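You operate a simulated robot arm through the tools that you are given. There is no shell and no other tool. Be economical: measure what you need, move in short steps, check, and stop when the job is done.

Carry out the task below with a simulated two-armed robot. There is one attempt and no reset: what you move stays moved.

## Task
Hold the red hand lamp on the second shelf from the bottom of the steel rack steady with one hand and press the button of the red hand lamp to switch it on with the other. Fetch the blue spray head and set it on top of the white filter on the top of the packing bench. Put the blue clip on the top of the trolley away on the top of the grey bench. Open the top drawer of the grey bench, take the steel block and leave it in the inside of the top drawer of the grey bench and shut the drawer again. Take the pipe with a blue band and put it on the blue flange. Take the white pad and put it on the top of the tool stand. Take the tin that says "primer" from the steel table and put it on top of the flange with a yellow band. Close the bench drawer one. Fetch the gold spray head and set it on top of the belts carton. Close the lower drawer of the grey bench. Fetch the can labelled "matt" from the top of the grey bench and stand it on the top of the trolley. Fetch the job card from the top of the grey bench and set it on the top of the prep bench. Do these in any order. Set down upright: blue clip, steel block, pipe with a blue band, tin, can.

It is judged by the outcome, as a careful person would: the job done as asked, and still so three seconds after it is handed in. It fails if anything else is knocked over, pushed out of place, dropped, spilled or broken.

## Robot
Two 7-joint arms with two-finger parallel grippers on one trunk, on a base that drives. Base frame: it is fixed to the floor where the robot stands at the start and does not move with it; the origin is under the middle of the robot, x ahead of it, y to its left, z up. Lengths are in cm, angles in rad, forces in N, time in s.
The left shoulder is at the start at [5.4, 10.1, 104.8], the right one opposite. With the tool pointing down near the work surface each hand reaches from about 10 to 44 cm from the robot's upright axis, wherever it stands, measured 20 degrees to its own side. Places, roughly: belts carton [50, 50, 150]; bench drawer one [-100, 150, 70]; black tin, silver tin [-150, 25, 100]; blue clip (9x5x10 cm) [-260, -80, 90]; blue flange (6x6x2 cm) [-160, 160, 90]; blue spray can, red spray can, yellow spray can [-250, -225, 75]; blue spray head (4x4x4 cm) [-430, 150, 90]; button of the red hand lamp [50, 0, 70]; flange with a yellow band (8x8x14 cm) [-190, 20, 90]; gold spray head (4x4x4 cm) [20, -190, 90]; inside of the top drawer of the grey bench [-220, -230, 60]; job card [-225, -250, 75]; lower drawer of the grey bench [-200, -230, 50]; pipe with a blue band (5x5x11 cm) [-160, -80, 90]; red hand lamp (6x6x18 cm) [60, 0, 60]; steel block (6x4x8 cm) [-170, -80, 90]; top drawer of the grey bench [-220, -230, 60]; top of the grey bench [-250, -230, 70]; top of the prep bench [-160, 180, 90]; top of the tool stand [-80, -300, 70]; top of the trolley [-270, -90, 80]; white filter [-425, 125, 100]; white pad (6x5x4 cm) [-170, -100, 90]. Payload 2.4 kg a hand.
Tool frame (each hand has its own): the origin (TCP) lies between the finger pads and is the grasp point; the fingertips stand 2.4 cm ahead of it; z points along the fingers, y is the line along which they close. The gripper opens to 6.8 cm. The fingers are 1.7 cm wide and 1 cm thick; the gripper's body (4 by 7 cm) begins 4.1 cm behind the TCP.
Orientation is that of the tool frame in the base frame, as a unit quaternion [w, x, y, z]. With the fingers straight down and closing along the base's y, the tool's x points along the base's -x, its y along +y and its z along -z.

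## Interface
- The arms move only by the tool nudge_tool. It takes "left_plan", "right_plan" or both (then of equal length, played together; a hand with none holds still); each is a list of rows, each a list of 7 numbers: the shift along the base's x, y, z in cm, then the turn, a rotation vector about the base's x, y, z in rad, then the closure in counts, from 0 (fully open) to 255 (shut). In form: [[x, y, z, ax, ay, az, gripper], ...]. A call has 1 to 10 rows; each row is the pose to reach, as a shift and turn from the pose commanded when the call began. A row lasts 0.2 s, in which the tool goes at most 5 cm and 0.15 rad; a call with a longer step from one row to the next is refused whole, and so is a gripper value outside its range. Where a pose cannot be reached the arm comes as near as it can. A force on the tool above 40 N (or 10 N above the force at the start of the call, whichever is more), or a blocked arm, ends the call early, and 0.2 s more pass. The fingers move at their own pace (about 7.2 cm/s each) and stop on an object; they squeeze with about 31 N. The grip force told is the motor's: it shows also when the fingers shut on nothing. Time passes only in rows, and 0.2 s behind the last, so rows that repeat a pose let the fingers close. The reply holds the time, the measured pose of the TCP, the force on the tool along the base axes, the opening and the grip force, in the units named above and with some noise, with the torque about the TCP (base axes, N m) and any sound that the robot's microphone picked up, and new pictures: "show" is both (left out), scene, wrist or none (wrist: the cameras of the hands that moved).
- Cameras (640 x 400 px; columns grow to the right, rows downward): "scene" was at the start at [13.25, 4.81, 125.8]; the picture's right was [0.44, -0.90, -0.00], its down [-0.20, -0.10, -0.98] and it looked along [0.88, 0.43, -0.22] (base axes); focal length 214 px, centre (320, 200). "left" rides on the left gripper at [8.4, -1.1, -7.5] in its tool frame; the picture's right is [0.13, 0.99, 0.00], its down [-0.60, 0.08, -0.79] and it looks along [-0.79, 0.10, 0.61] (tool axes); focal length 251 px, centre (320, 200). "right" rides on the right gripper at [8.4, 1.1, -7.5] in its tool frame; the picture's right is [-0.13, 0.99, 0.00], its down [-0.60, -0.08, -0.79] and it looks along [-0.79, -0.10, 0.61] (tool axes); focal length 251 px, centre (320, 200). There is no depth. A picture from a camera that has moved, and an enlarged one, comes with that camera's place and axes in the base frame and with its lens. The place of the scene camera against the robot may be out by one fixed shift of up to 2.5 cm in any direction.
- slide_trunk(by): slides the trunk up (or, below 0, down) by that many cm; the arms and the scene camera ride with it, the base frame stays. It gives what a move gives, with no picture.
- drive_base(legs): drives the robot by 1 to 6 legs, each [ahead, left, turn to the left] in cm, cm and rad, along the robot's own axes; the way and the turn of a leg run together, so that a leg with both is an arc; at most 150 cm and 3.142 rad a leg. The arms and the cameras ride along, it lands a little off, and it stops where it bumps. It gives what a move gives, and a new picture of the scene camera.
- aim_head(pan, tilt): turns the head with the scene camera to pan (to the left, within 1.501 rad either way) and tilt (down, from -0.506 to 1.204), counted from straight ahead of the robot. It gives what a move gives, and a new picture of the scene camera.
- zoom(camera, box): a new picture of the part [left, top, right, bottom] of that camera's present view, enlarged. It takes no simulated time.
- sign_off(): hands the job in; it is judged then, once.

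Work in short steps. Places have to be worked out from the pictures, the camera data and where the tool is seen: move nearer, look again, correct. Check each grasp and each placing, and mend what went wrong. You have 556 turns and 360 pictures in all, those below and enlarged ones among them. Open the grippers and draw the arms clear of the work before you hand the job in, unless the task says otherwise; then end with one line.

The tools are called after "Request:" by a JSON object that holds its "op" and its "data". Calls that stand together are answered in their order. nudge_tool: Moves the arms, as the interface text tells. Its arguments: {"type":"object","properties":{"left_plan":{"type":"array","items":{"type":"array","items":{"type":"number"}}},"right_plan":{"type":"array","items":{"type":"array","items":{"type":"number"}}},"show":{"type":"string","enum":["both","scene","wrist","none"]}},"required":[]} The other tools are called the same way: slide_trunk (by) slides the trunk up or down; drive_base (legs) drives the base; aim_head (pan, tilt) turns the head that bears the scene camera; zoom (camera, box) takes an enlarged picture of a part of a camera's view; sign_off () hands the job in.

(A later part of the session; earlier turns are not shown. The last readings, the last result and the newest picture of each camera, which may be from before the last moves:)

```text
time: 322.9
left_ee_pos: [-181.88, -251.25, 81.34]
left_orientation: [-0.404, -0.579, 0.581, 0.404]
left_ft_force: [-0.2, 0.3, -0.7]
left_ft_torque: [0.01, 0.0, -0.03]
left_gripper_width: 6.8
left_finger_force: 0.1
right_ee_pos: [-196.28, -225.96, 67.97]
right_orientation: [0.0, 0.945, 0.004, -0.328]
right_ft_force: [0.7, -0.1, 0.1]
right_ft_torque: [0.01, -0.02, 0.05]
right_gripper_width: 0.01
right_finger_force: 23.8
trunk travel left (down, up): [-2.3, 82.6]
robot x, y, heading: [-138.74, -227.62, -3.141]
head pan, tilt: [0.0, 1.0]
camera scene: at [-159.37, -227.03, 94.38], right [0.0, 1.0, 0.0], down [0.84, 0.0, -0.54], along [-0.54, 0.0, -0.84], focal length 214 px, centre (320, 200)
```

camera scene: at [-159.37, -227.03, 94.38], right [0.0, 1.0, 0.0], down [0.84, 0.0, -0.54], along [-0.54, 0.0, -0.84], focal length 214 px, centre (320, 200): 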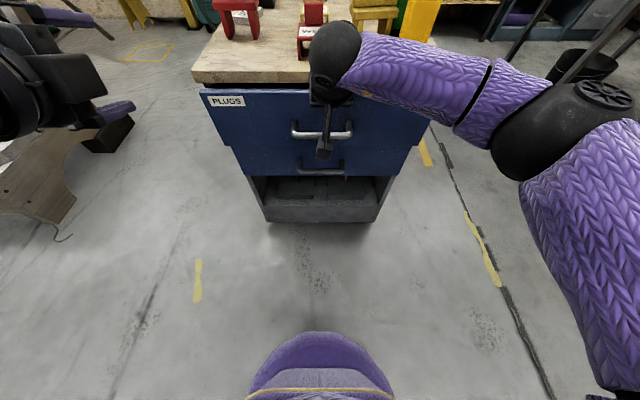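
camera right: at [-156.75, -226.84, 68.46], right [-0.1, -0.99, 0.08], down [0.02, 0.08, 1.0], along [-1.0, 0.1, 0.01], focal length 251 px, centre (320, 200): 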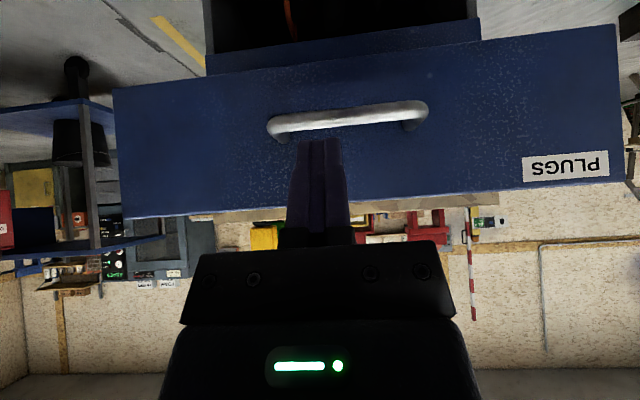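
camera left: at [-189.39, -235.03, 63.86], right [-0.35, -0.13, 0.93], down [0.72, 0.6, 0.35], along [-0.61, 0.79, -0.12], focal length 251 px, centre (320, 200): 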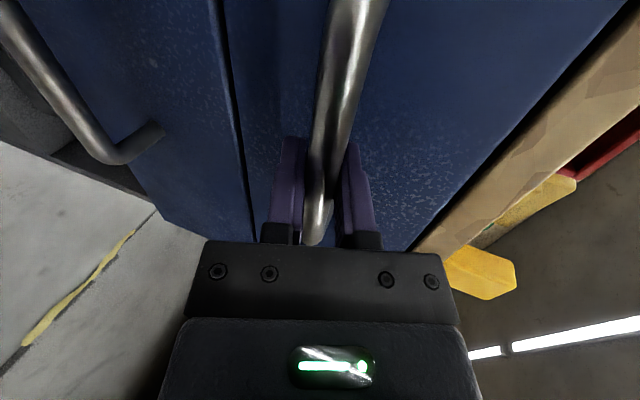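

Just a couple of cm left; push on to the stop.

Request:
{"op": "nudge_tool", "data": {"right_plan": [[-0.8, 0, 0, 0, 0, 0, 255], [-1.6, 0, 0, 0, 0, 0, 255], [-2.4, 0, 0, 0, 0, 0, 255], [-3.2, 0, 0, 0, 0, 0, 255], [-4, 0, 0, 0, 0, 0, 255]], "show": "scene"}}

```text
time: 323.9
left_ee_pos: [-181.75, -251.24, 81.58]
left_orientation: [-0.404, -0.579, 0.581, 0.405]
left_ft_force: [-0.7, -0.1, -0.3]
left_ft_torque: [-0.01, 0.0, 0.0]
left_gripper_width: 6.79
left_finger_force: 0.0
right_ee_pos: [-198.74, -226.05, 67.7]
right_orientation: [0.001, 0.947, 0.005, -0.323]
right_ft_force: [22.2, 2.8, 5.9]
right_ft_torque: [-0.01, -0.17, -0.07]
right_gripper_width: 0.02
right_finger_force: 24.0
trunk travel left (down, up): [-2.3, 82.6]
robot x, y, heading: [-138.47, -227.67, -3.14]
head pan, tilt: [0.0, 1.0]
stopped in row 5 (right hand): the force on the tool passed its limit at 51 N (the readings are from after the stop); the commanded pose is now the measured one
camera scene: at [-159.09, -226.99, 94.44], right [0.0, 1.0, 0.0], down [0.84, 0.0, -0.54], along [-0.54, 0.0, -0.84], focal length 214 px, centre (320, 200)
```

scene: 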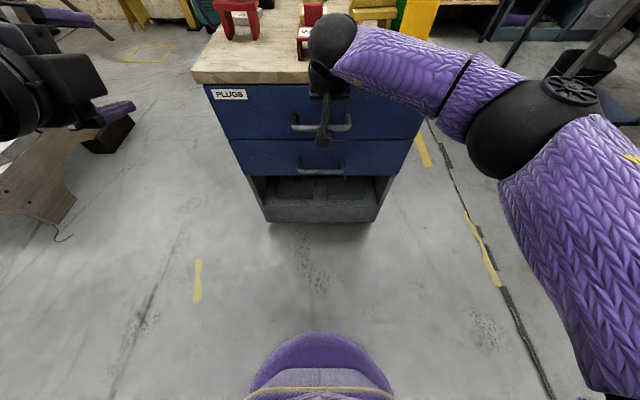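

Both drawers are shut. Back off, raise the trunk and return the hands to pointing down.

Request:
{"op": "nudge_tool", "data": {"right_plan": [[3, 0, 0, 0, 0, 0, 255], [7, 0, 1, 0, 0, 0, 255]], "show": "none"}}

Request:
{"op": "drive_base", "data": {"legs": [[-25, 0, 0]]}}

Request:
{"op": "slide_trunk", "data": {"by": 30}}

Request:
{"op": "nudge_tool", "data": {"right_plan": [[1.4, 1.8, 0.5, 0, -0.07, 0, 200], [2.8, 3.6, 1, 0, -0.14, 0, 100], [4.2, 5.4, 2, 0, -0.21, 0, 0], [5.6, 7.2, 3, 0, -0.28, 0, 0], [7, 9, 4, 0, -0.35, 0, 0], [8.4, 10.8, 6, 0, -0.42, 0, 0], [9.8, 12.6, 8, 0, -0.49, 0, 0], [11.2, 14.4, 10, 0, -0.56, 0, 0], [12.6, 16, 12, 0, -0.63, 0, 0], [13, 17, 14, 0, -0.67, 0, 0]], "left_plan": [[1, 0, 0.3, 0.072, -0.072, 0.104, 0], [2, 0, 0.6, 0.145, -0.145, 0.209, 0], [3, 0, 1, 0.217, -0.217, 0.313, 0], [4, 0, 1.3, 0.29, -0.29, 0.417, 0], [5, 0, 1.6, 0.362, -0.362, 0.522, 0], [6, 0, 2, 0.435, -0.435, 0.626, 0], [7, 0, 2.3, 0.507, -0.507, 0.73, 0], [8, 0, 2.6, 0.58, -0.58, 0.834, 0], [9, 0, 2.9, 0.652, -0.652, 0.938, 0], [10, 0, 3, 0.725, -0.725, 1.043, 0]], "show": "none"}}

```text
time: 324.5
left_ee_pos: [-181.97, -251.3, 81.34]
left_orientation: [-0.404, -0.58, 0.581, 0.405]
left_ft_force: [-0.2, -0.2, -0.3]
left_ft_torque: [0.03, -0.02, 0.01]
left_gripper_width: 6.79
left_finger_force: 0.1
right_ee_pos: [-192.13, -226.01, 68.66]
right_orientation: [0.0, 0.946, 0.004, -0.324]
right_ft_force: [-0.4, -0.1, 0.1]
right_ft_torque: [-0.04, -0.03, 0.04]
right_gripper_width: 0.0
right_finger_force: 23.3
trunk travel left (down, up): [-2.3, 82.6]
robot x, y, heading: [-138.65, -227.42, -3.142]
head pan, tilt: [0.0, 1.0]
```

```text
time: 326.3
left_ee_pos: [-157.72, -251.23, 81.45]
left_orientation: [-0.404, -0.58, 0.58, 0.404]
left_ft_force: [0.7, -0.3, 0.0]
left_ft_torque: [0.01, 0.03, 0.01]
left_gripper_width: 6.79
left_finger_force: 0.0
right_ee_pos: [-167.85, -226.02, 68.77]
right_orientation: [0.0, 0.946, 0.006, -0.324]
right_ft_force: [0.3, -0.4, 0.2]
right_ft_torque: [-0.01, -0.01, 0.02]
right_gripper_width: 0.01
right_finger_force: 23.5
trunk travel left (down, up): [-2.3, 82.6]
robot x, y, heading: [-113.91, -227.62, -3.138]
head pan, tilt: [0.0, 1.0]
camera scene: at [-135.08, -227.02, 94.37], right [0.0, 1.0, 0.0], down [0.84, 0.0, -0.54], along [-0.54, 0.0, -0.84], focal length 214 px, centre (320, 200)
```

scene: 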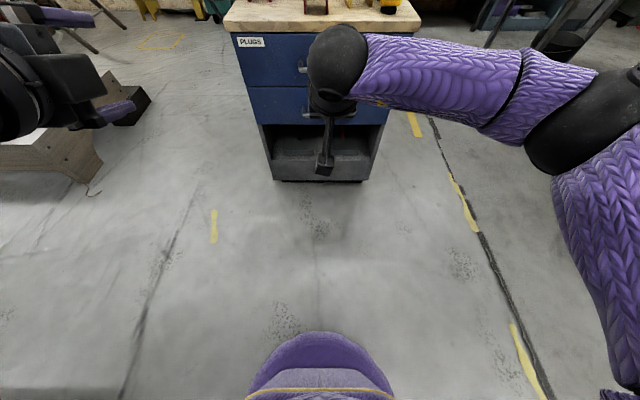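

```text
time: 329.3
left_ee_pos: [-157.72, -251.27, 111.33]
left_orientation: [-0.405, -0.58, 0.58, 0.404]
left_ft_force: [-0.7, -0.2, -0.1]
left_ft_torque: [-0.05, -0.04, 0.0]
left_gripper_width: 6.82
left_finger_force: 0.1
right_ee_pos: [-167.92, -226.12, 98.63]
right_orientation: [0.001, 0.947, 0.006, -0.322]
right_ft_force: [-0.3, -0.9, 0.0]
right_ft_torque: [0.01, -0.03, 0.02]
right_gripper_width: 0.0
right_finger_force: 23.5
trunk travel left (down, up): [-32.3, 52.6]
robot x, y, heading: [-114.21, -227.57, -3.14]
head pan, tilt: [0.0, 1.0]
```

```text
time: 330.4
left_ee_pos: [-153.6, -251.08, 112.99]
left_orientation: [0.297, 0.795, -0.435, -0.3]
left_ft_force: [-3.0, -0.3, 1.6]
left_ft_torque: [-0.03, -0.12, -0.17]
left_gripper_width: 6.81
left_finger_force: 0.0
right_ee_pos: [-161.96, -218.25, 101.78]
right_orientation: [0.001, 0.984, 0.005, -0.177]
right_ft_force: [0.4, -0.3, -0.1]
right_ft_torque: [0.02, -0.02, 0.0]
right_gripper_width: 6.81
right_finger_force: 0.1
trunk travel left (down, up): [-32.3, 52.6]
robot x, y, heading: [-114.39, -227.56, -3.134]
head pan, tilt: [0.0, 1.0]
stopped in row 5 (left hand): the force on the tool passed its limit at 138 N (the readings are from after the stop); the commanded pose is now the measured one
```

The left wrist touched the robot again. Extend it forward/outward first, then finish rotating.

Request:
{"op": "nudge_tool", "data": {"left_plan": [[-2.5, -0.5, -1, 0, 0, 0, 0], [-5, -1, -2, 0, 0, 0, 0], [-8, -2, -3, 0, 0, 0, 0], [-10, -2, -4, 0, 0, 0, 0]], "right_plan": [[1.5, 2, 2, 0, -0.07, 0, 0], [3, 4, 4, 0, -0.14, 0, 0], [4.5, 6, 7, 0, -0.22, 0, 0], [6, 8, 10, 0, -0.3, 0, 0]], "show": "scene"}}

```text
time: 331.4
left_ee_pos: [-163.55, -253.06, 108.71]
left_orientation: [0.298, 0.795, -0.435, -0.3]
left_ft_force: [0.3, -0.2, 0.3]
left_ft_torque: [0.0, 0.0, -0.01]
left_gripper_width: 6.8
left_finger_force: 0.1
right_ee_pos: [-155.97, -210.39, 111.74]
right_orientation: [0.002, 1.0, 0.006, -0.027]
right_ft_force: [0.3, 0.2, 0.3]
right_ft_torque: [0.0, 0.0, -0.04]
right_gripper_width: 6.79
right_finger_force: 0.0
trunk travel left (down, up): [-32.3, 52.6]
robot x, y, heading: [-114.39, -227.74, -3.141]
head pan, tilt: [0.0, 1.0]
camera scene: at [-126.5, -226.99, 125.18], right [0.0, 1.0, 0.0], down [0.84, 0.0, -0.54], along [-0.54, 0.0, -0.84], focal length 214 px, centre (320, 200)
```

scene: 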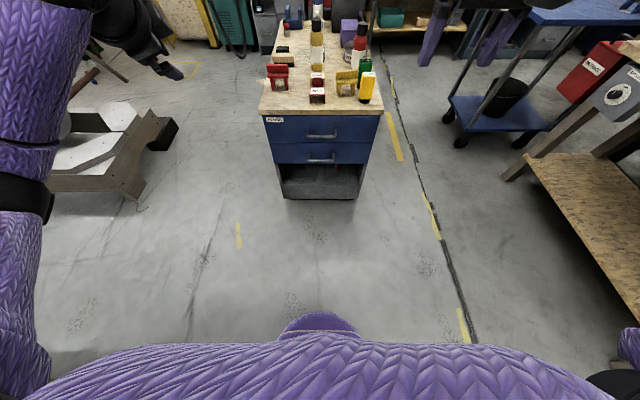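

Request:
{"op": "nudge_tool", "data": {"left_plan": [[0, 0, 0, 0.071, -0.072, 0.104, 0], [0, 0, 0, 0.142, -0.143, 0.208, 0], [0, 0, 0, 0.213, -0.215, 0.312, 0], [0, 0, 0, 0.284, -0.287, 0.416, 0], [0, 0, 0, 0.356, -0.358, 0.519, 0], [0, 0, 1, 0.427, -0.43, 0.623, 0], [1, 0, 2, 0.498, -0.502, 0.727, 0], [3, 0, 3, 0.569, -0.573, 0.831, 0], [6, 0, 4, 0.64, -0.645, 0.935, 0], [9, 0, 4, 0.64, -0.645, 0.935, 0]], "show": "none"}}

Request:
{"op": "aim_head", "data": {"pan": 0.0, "tilt": 0.6}}

Request:
{"op": "zoom", "data": {"camera": "scene", "box": [220, 70, 420, 220]}}

```text
time: 332.6
left_ee_pos: [-163.77, -252.99, 108.96]
left_orientation: [0.159, 0.944, -0.238, -0.163]
left_ft_force: [-7.4, -0.2, -4.8]
left_ft_torque: [0.04, 0.32, -0.04]
left_gripper_width: 6.79
left_finger_force: 0.1
right_ee_pos: [-155.92, -210.39, 111.78]
right_orientation: [0.002, 1.0, 0.006, -0.028]
right_ft_force: [0.1, -0.4, -0.4]
right_ft_torque: [0.01, 0.04, 0.02]
right_gripper_width: 6.81
right_finger_force: 0.0
trunk travel left (down, up): [-32.3, 52.6]
robot x, y, heading: [-114.29, -227.53, -3.138]
head pan, tilt: [0.0, 1.0]
stopped in row 5 (left hand): the force on the tool passed its limit at 89 N (the readings are from after the stop); the commanded pose is now the measured one
```

```text
time: 333.4
left_ee_pos: [-163.75, -252.96, 108.99]
left_orientation: [0.159, 0.944, -0.237, -0.162]
left_ft_force: [-15.5, -3.0, -4.1]
left_ft_torque: [0.14, 0.05, -0.47]
left_gripper_width: 6.78
left_finger_force: 0.2
right_ee_pos: [-155.98, -210.43, 111.7]
right_orientation: [0.001, 1.0, 0.005, -0.028]
right_ft_force: [0.3, 0.2, -0.1]
right_ft_torque: [-0.01, -0.01, -0.03]
right_gripper_width: 6.8
right_finger_force: 0.1
trunk travel left (down, up): [-32.3, 52.6]
robot x, y, heading: [-114.27, -227.21, -3.142]
head pan, tilt: [0.0, 0.6]
camera scene: at [-128.37, -226.99, 128.38], right [0.0, 1.0, 0.0], down [0.57, 0.0, -0.82], along [-0.82, 0.0, -0.57], focal length 214 px, centre (320, 200)
```

scene: 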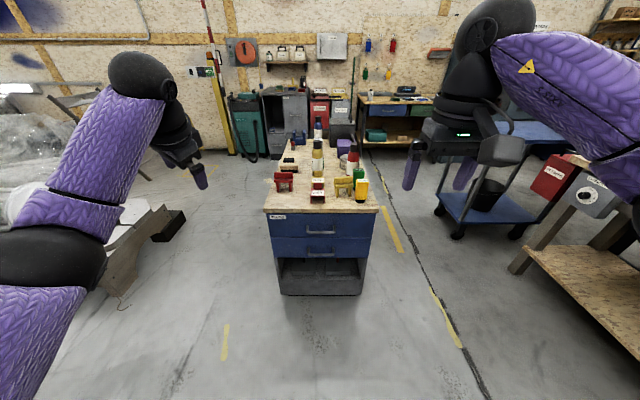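

```text
2.67 times, centred on (320, 145) of scene
camera zoom: at [-128.37, -226.99, 128.38], right [0.0, 1.0, 0.0], down [0.57, 0.0, -0.82], along [-0.82, 0.0, -0.57], focal length 572 px, centre (320, 347)
```

zoom: 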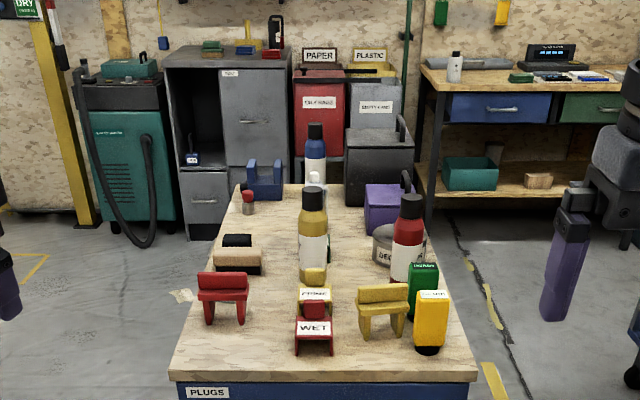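

The hand's camera seems to press on its own forearm when stretched out. Relieve it, bring the hand in and lower, then rotate.

Request:
{"op": "nudge_tool", "data": {"left_plan": [[0, 0, -2, -0.07, 0.07, -0.1, 0], [0, 0, -5, -0.1, 0.1, -0.15, 0], [2, 0, -9, -0.1, 0.1, -0.15, 0], [4, 0, -13, -0.1, 0.1, -0.15, 0], [6, 0, -16, -0.1, 0.1, -0.15, 0]], "show": "none"}}

Request:
{"op": "nudge_tool", "data": {"left_plan": [[1, 0, 0, 0.07, -0.07, 0.1, 0], [2, 0, 0, 0.14, -0.14, 0.2, 0], [3, 0, 0, 0.21, -0.21, 0.3, 0], [4, 0, 0, 0.28, -0.28, 0.4, 0], [5, 0, 0, 0.35, -0.35, 0.5, 0], [6, 0, 0, 0.42, -0.42, 0.6, 0]], "show": "scene"}}

```text
time: 334.6
left_ee_pos: [-157.85, -252.96, 92.85]
left_orientation: [0.205, 0.905, -0.307, -0.209]
left_ft_force: [0.6, -0.4, 0.7]
left_ft_torque: [0.05, 0.01, 0.02]
left_gripper_width: 6.79
left_finger_force: 0.1
right_ee_pos: [-156.05, -210.28, 111.74]
right_orientation: [0.003, 1.0, 0.005, -0.027]
right_ft_force: [-0.4, 0.5, 0.0]
right_ft_torque: [0.0, 0.03, 0.0]
right_gripper_width: 6.82
right_finger_force: 0.1
trunk travel left (down, up): [-32.3, 52.6]
robot x, y, heading: [-114.18, -227.71, -3.138]
head pan, tilt: [0.0, 0.6]
```

```text
time: 336.0
left_ee_pos: [-151.8, -253.08, 92.81]
left_orientation: [0.0, 1.0, -0.015, -0.007]
left_ft_force: [-1.0, 0.0, 0.3]
left_ft_torque: [-0.01, -0.01, -0.01]
left_gripper_width: 6.82
left_finger_force: 0.0
right_ee_pos: [-156.08, -210.49, 111.8]
right_orientation: [0.002, 1.0, 0.005, -0.027]
right_ft_force: [-0.5, 0.1, 0.0]
right_ft_torque: [0.0, 0.02, 0.0]
right_gripper_width: 6.78
right_finger_force: 0.0
trunk travel left (down, up): [-32.3, 52.6]
robot x, y, heading: [-114.4, -227.55, -3.137]
head pan, tilt: [0.0, 0.6]
camera scene: at [-128.36, -227.0, 128.38], right [0.0, 1.0, 0.0], down [0.57, 0.0, -0.82], along [-0.82, 0.0, -0.57], focal length 214 px, centre (320, 200)
```

scene: 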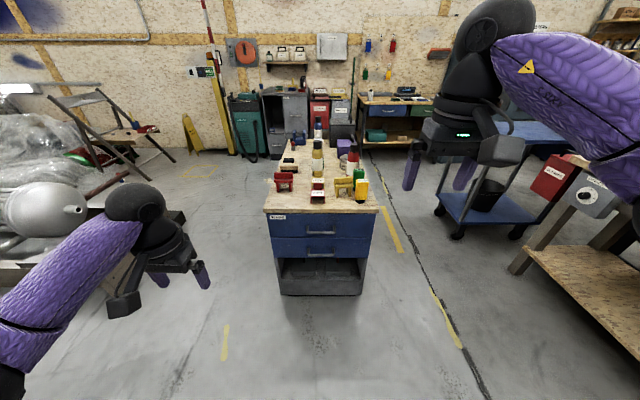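

Left hand is fine now. Raise it and zoom in on the cans' labels and the card at the bench's left edge.

Request:
{"op": "nudge_tool", "data": {"left_plan": [[1, 1, 4, 0, 0, 0, 0], [2, 2, 8, 0, 0, 0, 0], [3, 3, 12, 0, 0, 0, 0], [4, 3, 16, 0, 0, 0, 0]], "show": "none"}}

Request:
{"op": "drive_base", "data": {"legs": [[35, 0, 0]]}}

Request:
{"op": "zoom", "data": {"camera": "scene", "box": [240, 80, 400, 220]}}

```text
time: 337.0
left_ee_pos: [-147.65, -249.81, 109.03]
left_orientation: [0.0, 1.0, -0.014, -0.006]
left_ft_force: [0.1, -0.6, 0.6]
left_ft_torque: [0.0, 0.03, -0.04]
left_gripper_width: 6.79
left_finger_force: 0.0
right_ee_pos: [-156.0, -210.4, 111.8]
right_orientation: [0.002, 1.0, 0.005, -0.028]
right_ft_force: [0.1, -0.2, 0.2]
right_ft_torque: [-0.01, 0.03, -0.02]
right_gripper_width: 6.81
right_finger_force: 0.0
trunk travel left (down, up): [-32.3, 52.6]
robot x, y, heading: [-114.45, -227.47, -3.135]
head pan, tilt: [0.0, 0.6]
```

```text
time: 339.3
left_ee_pos: [-182.27, -250.3, 109.0]
left_orientation: [0.001, 1.0, -0.01, -0.008]
left_ft_force: [0.0, 0.1, 0.0]
left_ft_torque: [0.02, 0.01, -0.02]
left_gripper_width: 6.8
left_finger_force: 0.0
right_ee_pos: [-190.82, -211.11, 111.75]
right_orientation: [0.002, 1.0, 0.01, -0.028]
right_ft_force: [-1.0, 0.1, -0.2]
right_ft_torque: [-0.01, -0.01, 0.04]
right_gripper_width: 6.8
right_finger_force: 0.0
trunk travel left (down, up): [-32.3, 52.6]
robot x, y, heading: [-148.69, -227.82, -3.132]
head pan, tilt: [0.0, 0.6]
camera scene: at [-163.06, -227.4, 128.38], right [-0.01, 1.0, 0.0], down [0.57, 0.01, -0.82], along [-0.82, -0.01, -0.57], focal length 214 px, centre (320, 200)
```

scene: 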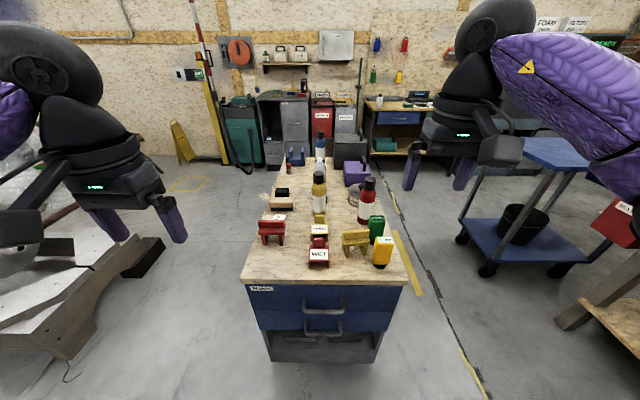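

```text
2.86 times, centred on (320, 150) of scene
camera zoom: at [-163.06, -227.4, 128.38], right [-0.01, 1.0, 0.0], down [0.57, 0.01, -0.82], along [-0.82, -0.01, -0.57], focal length 613 px, centre (320, 343)
```

zoom: 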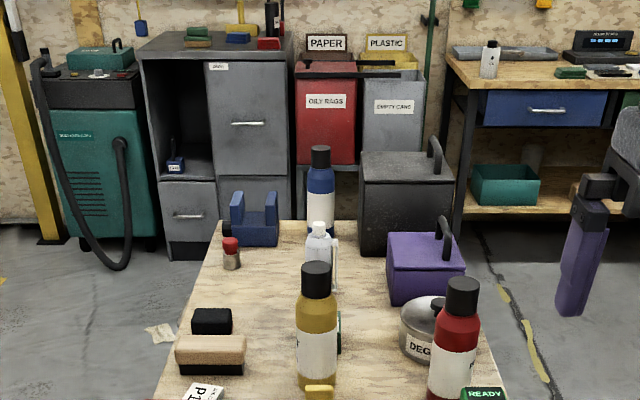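

Request:
{"op": "zoom", "data": {"camera": "scene", "box": [230, 150, 410, 290]}}

```text
2.86 times, centred on (320, 220) of scene
camera zoom: at [-163.06, -227.4, 128.38], right [-0.01, 1.0, 0.0], down [0.57, 0.01, -0.82], along [-0.82, -0.01, -0.57], focal length 613 px, centre (320, 143)
```

zoom: 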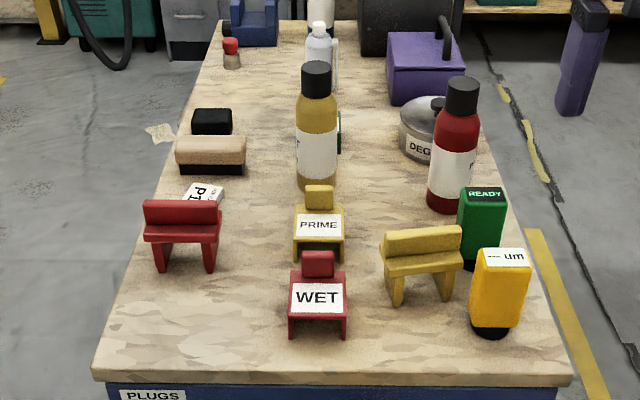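

Check the free floor on the bench's left side, and the label of the card.

Request:
{"op": "aim_head", "data": {"pan": 0.7, "tilt": 0.55}}

Request:
{"op": "aim_head", "data": {"pan": 0.25, "tilt": 0.7}}

Request:
{"op": "zoom", "data": {"camera": "scene", "box": [300, 90, 440, 200]}}

```text
time: 340.4
left_ee_pos: [-182.34, -250.22, 108.94]
left_orientation: [0.001, 1.0, -0.01, -0.008]
left_ft_force: [0.7, -0.3, 0.5]
left_ft_torque: [0.02, -0.01, -0.02]
left_gripper_width: 6.81
left_finger_force: 0.0
right_ee_pos: [-190.9, -211.1, 111.69]
right_orientation: [0.002, 1.0, 0.009, -0.028]
right_ft_force: [0.1, 0.3, 0.1]
right_ft_torque: [0.02, 0.03, 0.01]
right_gripper_width: 6.82
right_finger_force: 0.0
trunk travel left (down, up): [-32.3, 52.6]
robot x, y, heading: [-149.16, -227.76, -3.128]
head pan, tilt: [0.7, 0.55]
camera scene: at [-160.99, -233.15, 128.84], right [-0.65, 0.76, 0.0], down [0.4, 0.34, -0.85], along [-0.65, -0.56, -0.52], focal length 214 px, centre (320, 200)
```

scene: 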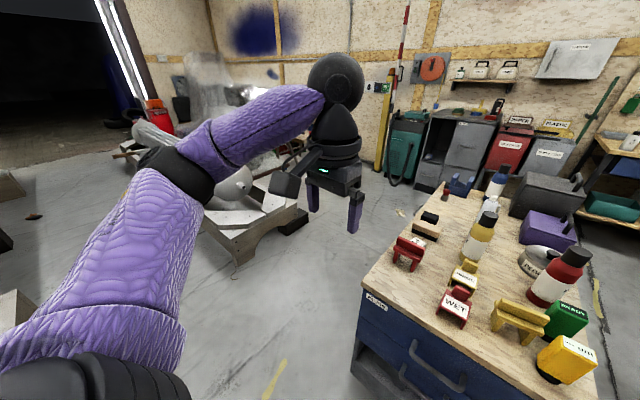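

```text
time: 341.3
left_ee_pos: [-182.26, -250.38, 108.97]
left_orientation: [0.001, 1.0, -0.011, -0.009]
left_ft_force: [0.3, 1.1, -0.1]
left_ft_torque: [-0.03, -0.01, 0.01]
left_gripper_width: 6.82
left_finger_force: 0.1
right_ee_pos: [-190.84, -211.07, 111.64]
right_orientation: [0.003, 1.0, 0.01, -0.028]
right_ft_force: [-0.4, 0.6, -0.8]
right_ft_torque: [-0.01, -0.02, -0.01]
right_gripper_width: 6.79
right_finger_force: 0.1
trunk travel left (down, up): [-32.3, 52.6]
robot x, y, heading: [-148.91, -227.68, -3.133]
head pan, tilt: [0.25, 0.7]
camera scene: at [-162.4, -229.5, 127.52], right [-0.26, 0.97, 0.0], down [0.62, 0.17, -0.76], along [-0.74, -0.2, -0.64], focal length 214 px, centre (320, 200)
```

scene: 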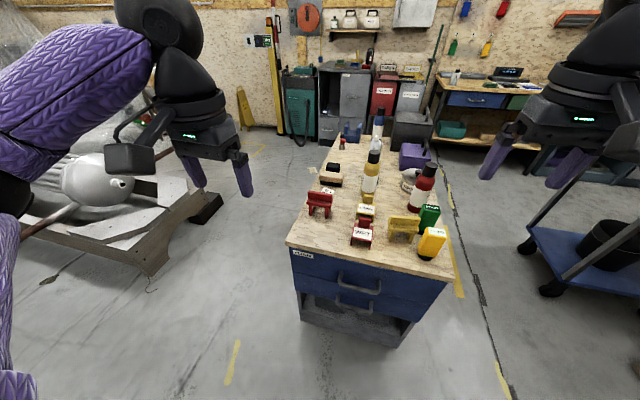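

```text
3.64 times, centred on (370, 145) of scene
camera zoom: at [-162.4, -229.5, 127.52], right [-0.26, 0.97, 0.0], down [0.62, 0.17, -0.76], along [-0.74, -0.2, -0.64], focal length 780 px, centre (138, 400)
```

zoom: 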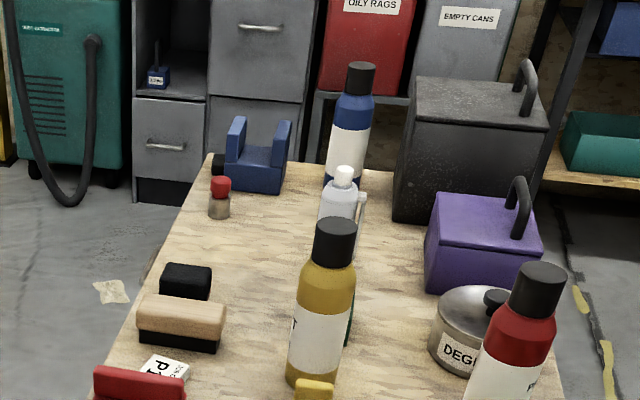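

Use the left wrist camera to look at the white item behind the red piece.

Request:
{"op": "nudge_tool", "data": {"left_plan": [[-4, 2, 0, 0, 0, 0, 0], [-8, 4, 0, 0, 0, 0, 0]], "show": "wrist"}}

Request:
{"op": "zoom", "data": {"camera": "left", "box": [230, 0, 430, 130]}}

```text
time: 341.9
left_ee_pos: [-190.59, -246.35, 109.07]
left_orientation: [0.002, 1.0, -0.011, -0.007]
left_ft_force: [0.3, 0.2, -0.4]
left_ft_torque: [-0.03, -0.01, -0.04]
left_gripper_width: 6.81
left_finger_force: 0.0
right_ee_pos: [-190.87, -211.13, 111.7]
right_orientation: [0.003, 1.0, 0.01, -0.028]
right_ft_force: [0.9, 0.0, -0.3]
right_ft_torque: [-0.01, 0.01, -0.03]
right_gripper_width: 6.82
right_finger_force: 0.0
trunk travel left (down, up): [-32.3, 52.6]
robot x, y, heading: [-148.95, -227.81, -3.129]
head pan, tilt: [0.25, 0.7]
camera left: at [-182.0, -245.34, 116.53], right [0.11, -0.99, 0.0], down [-0.59, -0.06, 0.8], along [-0.8, -0.09, -0.6], focal length 251 px, centre (320, 200)
```

left: 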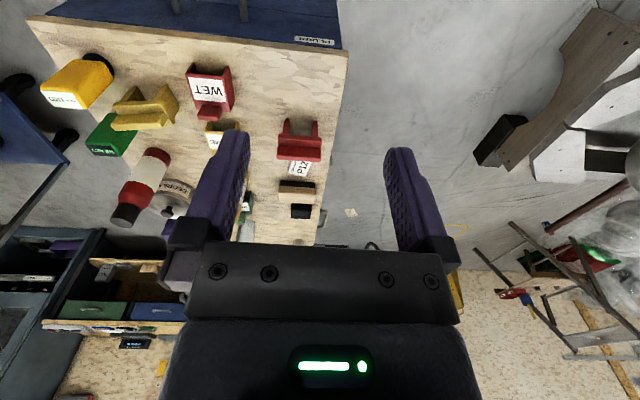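

```text
3.08 times, centred on (330, 65) of left
camera zoom: at [-182.0, -245.34, 116.53], right [0.11, -0.99, 0.0], down [-0.59, -0.06, 0.8], along [-0.8, -0.09, -0.6], focal length 774 px, centre (289, 615)
```

zoom: 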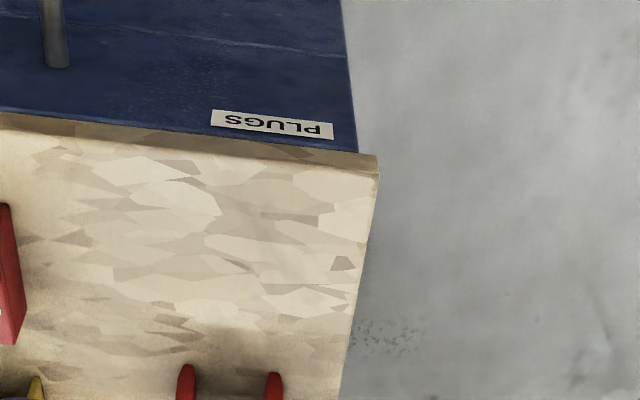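

Request:
{"op": "zoom", "data": {"camera": "left", "box": [250, 100, 350, 230]}}

```text
3.08 times, centred on (300, 165) of left
camera zoom: at [-182.0, -245.34, 116.53], right [0.11, -0.99, 0.0], down [-0.59, -0.06, 0.8], along [-0.8, -0.09, -0.6], focal length 774 px, centre (382, 308)
```

zoom: 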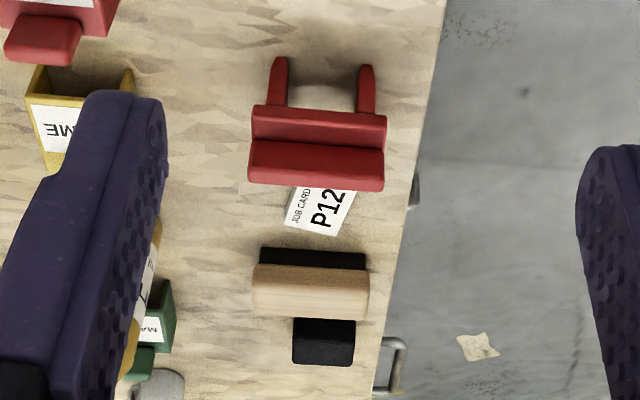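

It is the JOB CARD (P12…), lying behind the red clip near the bench's left side. Go round to that side and face the bench.

Request:
{"op": "nudge_tool", "data": {"left_plan": [[3, -1, 0, 0, 0, 0, 0], [7, -3, 2, 0, 0, 0, 0]], "show": "none"}}

Request:
{"op": "drive_base", "data": {"legs": [[0, 67, 0], [76, 0, 0], [0, 0, -1.575]]}}

Request:
{"op": "aim_head", "data": {"pan": 0.0, "tilt": 0.75}}

```text
time: 342.5
left_ee_pos: [-183.13, -249.16, 111.18]
left_orientation: [0.001, 1.0, -0.011, -0.008]
left_ft_force: [0.2, 0.1, -0.2]
left_ft_torque: [-0.04, 0.0, 0.02]
left_gripper_width: 6.8
left_finger_force: 0.0
right_ee_pos: [-190.87, -211.1, 111.74]
right_orientation: [0.002, 1.0, 0.009, -0.028]
right_ft_force: [0.0, 0.1, 0.5]
right_ft_torque: [0.01, 0.03, -0.03]
right_gripper_width: 6.8
right_finger_force: 0.1
trunk travel left (down, up): [-32.3, 52.6]
robot x, y, heading: [-148.75, -228.13, -3.131]
head pan, tilt: [0.25, 0.7]
```

```text
time: 353.6
left_ee_pos: [-243.92, -264.62, 111.07]
left_orientation: [-0.005, 0.714, -0.7, -0.007]
left_ft_force: [-0.5, 0.3, 0.2]
left_ft_torque: [-0.04, 0.0, -0.02]
left_gripper_width: 6.8
left_finger_force: 0.0
right_ee_pos: [-206.27, -255.65, 111.74]
right_orientation: [-0.018, 0.727, -0.686, -0.021]
right_ft_force: [-0.3, -0.2, 0.7]
right_ft_torque: [0.01, -0.02, -0.02]
right_gripper_width: 6.8
right_finger_force: 0.0
trunk travel left (down, up): [-32.3, 52.6]
robot x, y, heading: [-221.36, -298.12, 1.621]
head pan, tilt: [0.25, 0.7]
camera scene: at [-225.01, -284.85, 127.52], right [0.95, 0.3, 0.0], down [0.19, -0.62, -0.76], along [-0.23, 0.73, -0.64], focal length 214 px, centre (320, 200)
```

scene: 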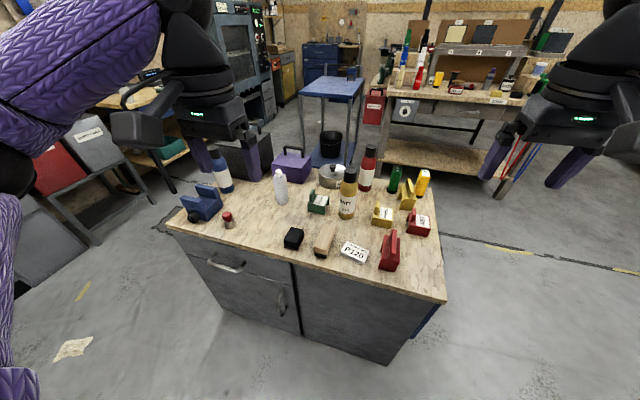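

```text
time: 354.4
left_ee_pos: [-243.96, -264.61, 111.21]
left_orientation: [-0.005, 0.713, -0.701, -0.007]
left_ft_force: [-0.1, 0.2, 0.4]
left_ft_torque: [-0.01, 0.01, -0.01]
left_gripper_width: 6.79
left_finger_force: 0.0
right_ee_pos: [-206.43, -255.47, 111.78]
right_orientation: [-0.018, 0.727, -0.686, -0.022]
right_ft_force: [-1.0, 0.5, 0.3]
right_ft_torque: [0.01, 0.03, 0.03]
right_gripper_width: 6.77
right_finger_force: 0.1
trunk travel left (down, up): [-32.3, 52.6]
robot x, y, heading: [-221.26, -298.13, 1.623]
head pan, tilt: [0.0, 0.75]
camera scene: at [-222.93, -284.68, 127.1], right [1.0, 0.05, 0.0], down [0.04, -0.68, -0.73], along [-0.04, 0.73, -0.68], focal length 214 px, centre (320, 200)
```

scene: 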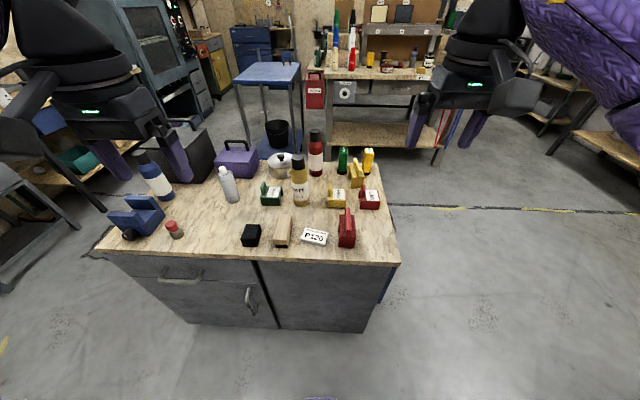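

Request:
{"op": "zoom", "data": {"camera": "scene", "box": [220, 120, 390, 270]}}

Request:
{"op": "zoom", "data": {"camera": "scene", "box": [270, 190, 370, 270]}}

```text
2.67 times, centred on (305, 195) of scene
camera zoom: at [-222.93, -284.68, 127.1], right [1.0, 0.05, 0.0], down [0.04, -0.68, -0.73], along [-0.04, 0.73, -0.68], focal length 572 px, centre (360, 213)
```

zoom: 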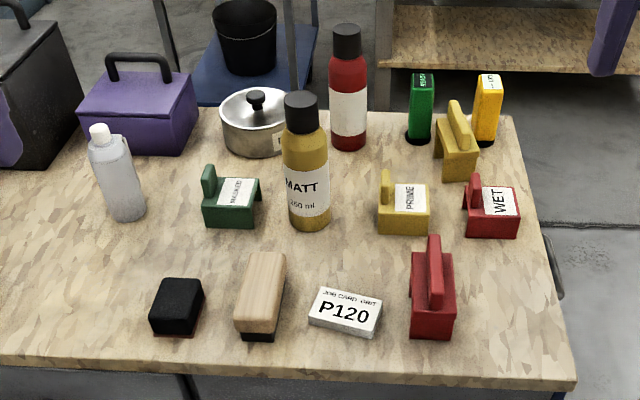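

```text
5.00 times, centred on (320, 230) of scene
camera zoom: at [-222.93, -284.68, 127.1], right [1.0, 0.05, 0.0], down [0.04, -0.68, -0.73], along [-0.04, 0.73, -0.68], focal length 1072 px, centre (320, 50)
```

zoom: 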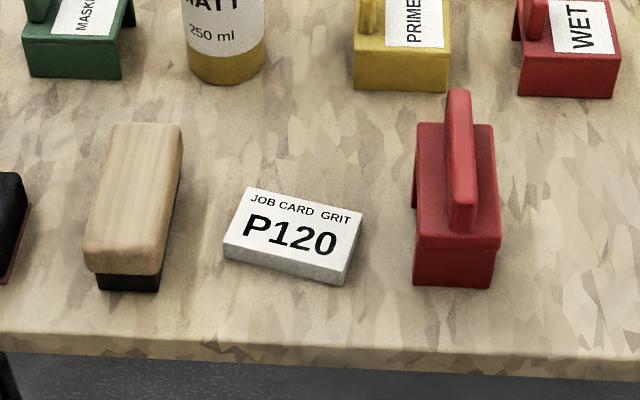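

MATT is the yellow can; the job card is a small thick block at about (-227, -244). Position the robot so the right hand can take the card across its short side.

Request:
{"op": "drive_base", "data": {"legs": [[0, 0, -0.05], [12, 12.5, 0]]}}

Request:
{"op": "nudge_tool", "data": {"right_plan": [[0, 0, 0, 0, 0, -0.15, 0], [0, 0, 0, 0, 0, -0.3, 0], [0, 0, 0, 0, 0, -0.45, 0], [0, 0, 0, 0, 0, -0.6, 0], [0, 0, 0, 0, 0, -0.75, 0], [0, 0, 0, 0, 0, -0.9, 0], [-1, 0, -1, 0, 0, -1.05, 0], [-2, 0, -2, 0, 0, -1.2, 0], [-3, 0, -3, 0, 0, -1.35, 0], [-4, 0, -4, 0, 0, -1.5, 0]], "show": "both"}}

```text
time: 356.3
left_ee_pos: [-254.89, -250.91, 111.16]
left_orientation: [0.005, -0.696, 0.718, 0.006]
left_ft_force: [-0.1, 1.3, 0.8]
left_ft_torque: [0.01, -0.06, 0.02]
left_gripper_width: 6.8
left_finger_force: 0.0
right_ee_pos: [-216.8, -243.83, 111.69]
right_orientation: [-0.018, 0.71, -0.703, -0.022]
right_ft_force: [0.8, 0.2, -0.3]
right_ft_torque: [0.0, 0.0, -0.03]
right_gripper_width: 6.8
right_finger_force: 0.1
trunk travel left (down, up): [-32.3, 52.6]
robot x, y, heading: [-234.18, -285.24, 1.574]
head pan, tilt: [0.0, 0.75]
camera scene: at [-234.9, -272.0, 127.09], right [1.0, 0.0, 0.0], down [0.0, -0.68, -0.73], along [0.0, 0.73, -0.68], focal length 214 px, centre (320, 200)
```

scene: 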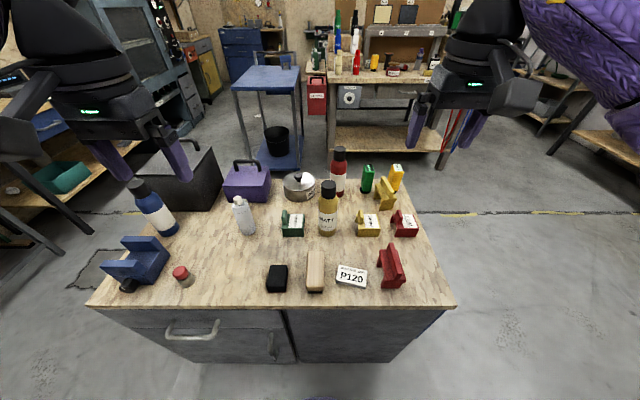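

```text
time: 358.5
left_ee_pos: [-255.0, -250.88, 111.07]
left_orientation: [0.006, -0.695, 0.719, 0.006]
left_ft_force: [0.0, 0.5, 0.5]
left_ft_torque: [0.0, 0.01, -0.01]
left_gripper_width: 6.83
left_finger_force: 0.1
right_ee_pos: [-220.78, -243.81, 107.62]
right_orientation: [0.027, -0.039, 0.999, 0.003]
right_ft_force: [0.4, -0.8, 0.4]
right_ft_torque: [0.03, -0.01, -0.01]
right_gripper_width: 6.8
right_finger_force: 0.0
trunk travel left (down, up): [-32.3, 52.6]
robot x, y, heading: [-234.03, -285.44, 1.573]
head pan, tilt: [0.0, 0.75]
camera scene: at [-234.88, -272.03, 127.1], right [1.0, 0.0, 0.0], down [0.0, -0.68, -0.73], along [0.0, 0.73, -0.68], focal length 214 px, centre (320, 200)
camera right: at [-229.65, -243.35, 114.76], right [0.05, 1.0, 0.01], down [0.56, -0.04, 0.82], along [0.82, -0.04, -0.56], focal length 251 px, centre (320, 200)
```

scene: 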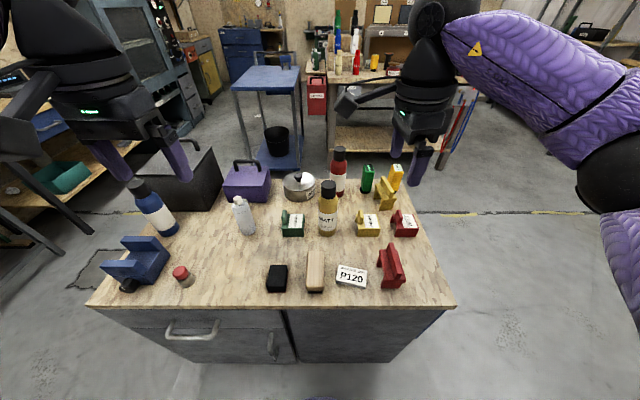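
right: 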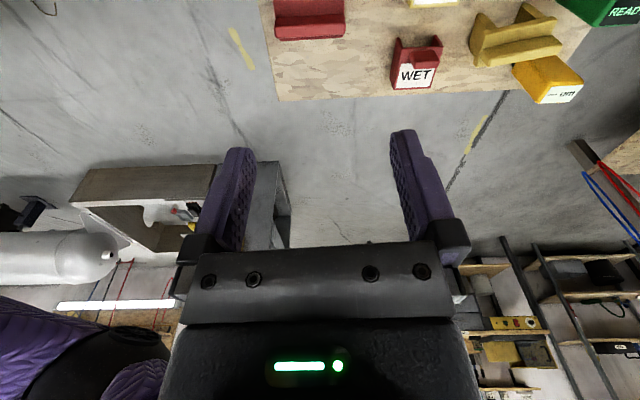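

Move the right hand back in x so its camera sees the card ahead.

Request:
{"op": "nudge_tool", "data": {"right_plan": [[-4, 0, -1, 0, 0, 0, 0], [-8, 0, -2, 0, 0, 0, 0], [-12, 0, -4, 0, 0, 0, 0], [-15, 0, -6, 0, 0, -0.07, 0]], "show": "wrist"}}

```text
time: 359.5
left_ee_pos: [-254.85, -250.96, 111.19]
left_orientation: [0.005, -0.695, 0.719, 0.006]
left_ft_force: [0.0, 0.1, -0.7]
left_ft_torque: [0.03, -0.05, 0.06]
left_gripper_width: 6.79
left_finger_force: 0.0
right_ee_pos: [-235.8, -243.57, 101.43]
right_orientation: [0.028, -0.005, 1.0, 0.003]
right_ft_force: [0.7, 0.1, -0.4]
right_ft_torque: [-0.03, 0.0, -0.01]
right_gripper_width: 6.81
right_finger_force: 0.1
trunk travel left (down, up): [-32.3, 52.6]
robot x, y, heading: [-233.84, -285.31, 1.569]
head pan, tilt: [0.0, 0.75]
camera right: at [-244.66, -242.61, 108.55], right [0.12, 0.99, 0.01], down [0.56, -0.08, 0.83], along [0.82, -0.09, -0.56], focal length 251 px, centre (320, 200)
```

right: 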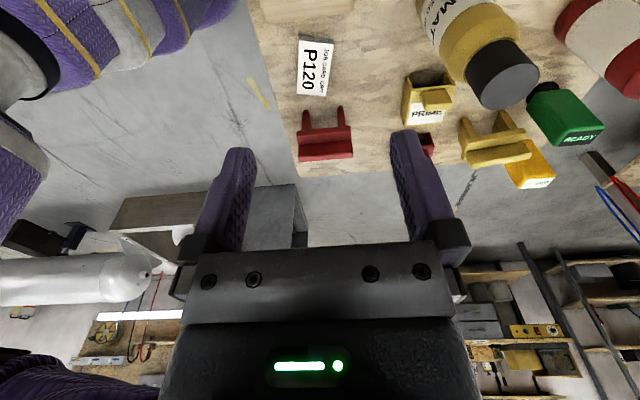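

Card centre ≈ (-225.4, -245.2), its long axis turned about -0.23 rad. Move over it with matching yaw and descend to z≈84.

Request:
{"op": "nudge_tool", "data": {"right_plan": [[3, -0.5, -3, 0, 0, -0.06, 0], [6, -1, -6, 0, 0, -0.12, 0], [9, -1.5, -9, 0, 0, -0.18, 0], [10.4, -1.6, -12, 0, 0, -0.23, 0], [10.4, -1.6, -16, 0, 0, -0.23, 0], [10.4, -1.6, -16, 0, 0, -0.23, 0]], "show": "both"}}

```text
time: 360.9
left_ee_pos: [-254.84, -250.94, 111.25]
left_orientation: [0.005, -0.696, 0.718, 0.007]
left_ft_force: [0.0, 0.4, 0.5]
left_ft_torque: [0.0, 0.0, -0.03]
left_gripper_width: 6.8
left_finger_force: 0.1
right_ee_pos: [-225.28, -245.18, 85.42]
right_orientation: [0.028, 0.109, 0.994, -0.001]
right_ft_force: [-0.3, -0.1, 0.3]
right_ft_torque: [-0.02, -0.01, -0.01]
right_gripper_width: 6.81
right_finger_force: 0.0
trunk travel left (down, up): [-32.3, 52.6]
robot x, y, heading: [-234.08, -285.67, 1.569]
head pan, tilt: [0.0, 0.75]
camera scene: at [-234.87, -272.04, 127.1], right [1.0, 0.0, 0.0], down [0.0, -0.68, -0.73], along [0.0, 0.73, -0.68], focal length 214 px, centre (320, 200)
camera right: at [-233.66, -242.21, 92.39], right [0.34, 0.94, 0.01], down [0.53, -0.2, 0.83], along [0.78, -0.28, -0.56], focal length 251 px, centre (320, 200)
```

scene: 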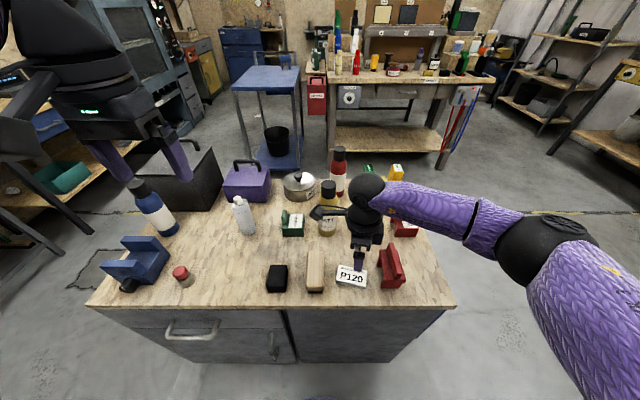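
right: 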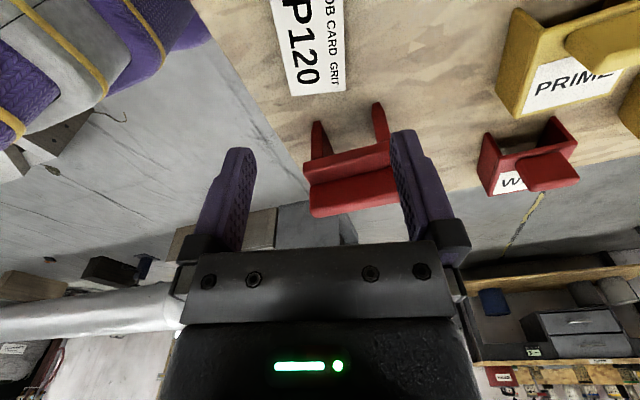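

Aligned within 0.4 cm. Shift slightly and descend toward the card.

Request:
{"op": "nudge_tool", "data": {"right_plan": [[-0.1, -0.35, -4, 0, 0, 0, 0], [-0.1, -0.35, -8, 0, 0, 0, 0], [-0.1, -0.35, -10.5, 0, 0, 0, 0], [-0.1, -0.35, -10.5, 0, 0, 0, 0]], "show": "wrist"}}

```text
time: 361.9
left_ee_pos: [-254.86, -250.95, 111.24]
left_orientation: [0.004, -0.695, 0.719, 0.006]
left_ft_force: [-1.2, 0.0, 0.8]
left_ft_torque: [0.01, 0.0, -0.03]
left_gripper_width: 6.8
left_finger_force: 0.1
right_ee_pos: [-225.45, -245.83, 75.02]
right_orientation: [0.028, 0.11, 0.994, -0.001]
right_ft_force: [-0.2, 0.6, 0.4]
right_ft_torque: [-0.01, 0.01, 0.02]
right_gripper_width: 6.79
right_finger_force: 0.0
trunk travel left (down, up): [-32.3, 52.6]
robot x, y, heading: [-233.96, -285.68, 1.573]
head pan, tilt: [0.0, 0.75]
camera right: at [-233.84, -242.72, 82.06], right [0.34, 0.94, 0.01], down [0.53, -0.2, 0.83], along [0.78, -0.28, -0.56], focal length 251 px, centre (320, 200)
```

right: 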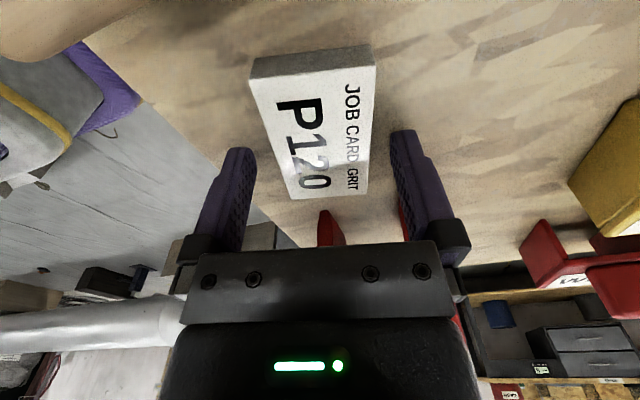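

Card top at z≈73.6, fingertips already 1 cm below it on both sides. Lower 0.3 and close.

Request:
{"op": "nudge_tool", "data": {"right_plan": [[0, 0, -0.3, 0, 0, 0, 0], [0, 0, -0.3, 0, 0, 0, 80], [0, 0, -0.3, 0, 0, 0, 160], [0, 0, -0.3, 0, 0, 0, 255], [0, 0, -0.3, 0, 0, 0, 255]], "show": "wrist"}}

```text
time: 363.1
left_ee_pos: [-254.83, -250.97, 111.15]
left_orientation: [0.005, -0.695, 0.719, 0.006]
left_ft_force: [0.6, 0.3, -0.1]
left_ft_torque: [0.0, 0.01, -0.01]
left_gripper_width: 6.79
left_finger_force: 0.0
right_ee_pos: [-225.43, -245.66, 74.72]
right_orientation: [0.027, 0.11, 0.994, -0.001]
right_ft_force: [0.7, -0.7, 0.1]
right_ft_torque: [-0.01, 0.01, 0.02]
right_gripper_width: 4.37
right_finger_force: 30.8
trunk travel left (down, up): [-32.3, 52.6]
robot x, y, heading: [-233.71, -285.46, 1.572]
head pan, tilt: [0.0, 0.75]
camera right: at [-233.83, -242.71, 81.81], right [0.34, 0.94, 0.01], down [0.53, -0.2, 0.83], along [0.78, -0.28, -0.56], focal length 251 px, centre (320, 200)
```

right: 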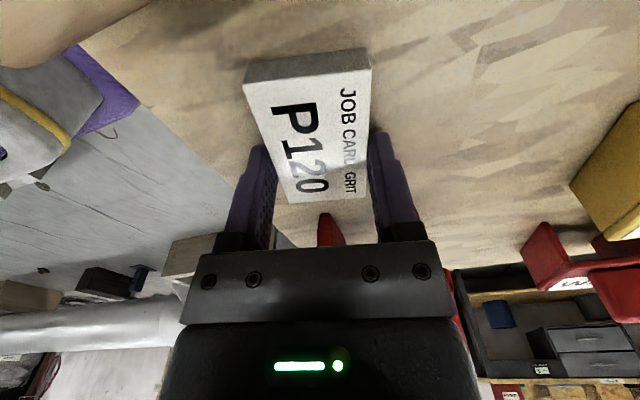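

Gripped (4.37). Lift it and bring it to the carry side.

Request:
{"op": "nudge_tool", "data": {"right_plan": [[0, 0, 1, 0, 0, 0, 255], [0, 0, 4, 0, 0, 0, 255], [0, 0, 8.5, 0, 0, 0, 255], [0, 0, 13, 0, 0, 0, 255], [2, 0, 17, 0, 0, 0.05, 255], [4, 0, 21, 0, 0, 0.1, 255], [6, -1, 25, 0, 0, 0.15, 255], [8, -3, 29, 0, 0, 0.2, 255], [10, -5, 33, 0, 0, 0.23, 255], [10, -7, 36, 0, 0, 0.23, 255]], "show": "both"}}

```text
time: 365.3
left_ee_pos: [-254.91, -251.0, 111.26]
left_orientation: [0.005, -0.695, 0.719, 0.007]
left_ft_force: [-1.4, -1.0, -0.7]
left_ft_torque: [-0.01, -0.02, 0.01]
left_gripper_width: 6.81
left_finger_force: 0.1
right_ee_pos: [-215.35, -252.64, 110.8]
right_orientation: [0.029, -0.005, 1.0, 0.003]
right_ft_force: [0.1, -0.1, -1.1]
right_ft_torque: [-0.01, 0.0, -0.02]
right_gripper_width: 4.37
right_finger_force: 31.0
trunk travel left (down, up): [-32.3, 52.6]
robot x, y, heading: [-233.91, -285.31, 1.572]
head pan, tilt: [0.0, 0.75]
camera scene: at [-234.87, -272.06, 127.1], right [1.0, 0.0, 0.0], down [0.0, -0.68, -0.73], along [0.0, 0.73, -0.68], focal length 214 px, centre (320, 200)
camera right: at [-224.2, -251.58, 117.83], right [0.12, 0.99, 0.01], down [0.56, -0.08, 0.83], along [0.82, -0.09, -0.56], focal length 251 px, centre (320, 200)
```

scene: 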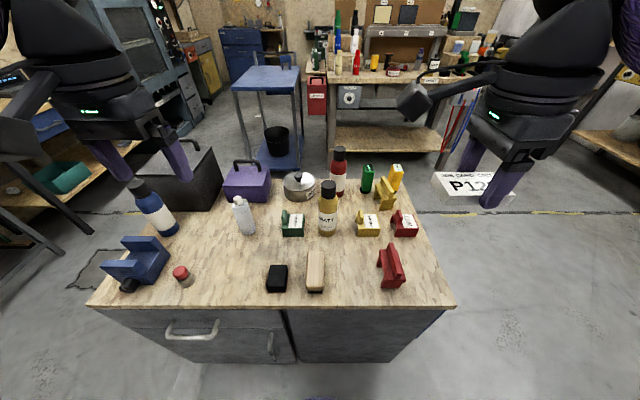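
right: 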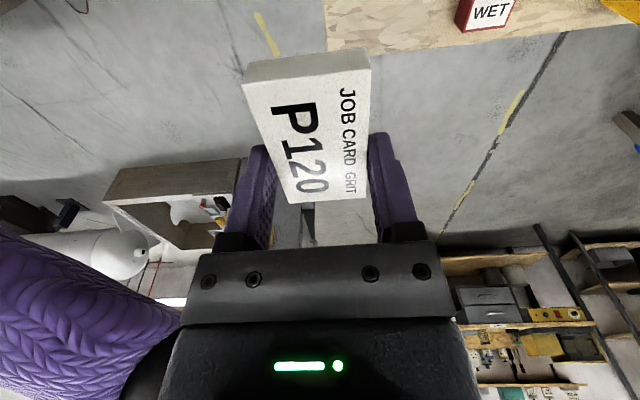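

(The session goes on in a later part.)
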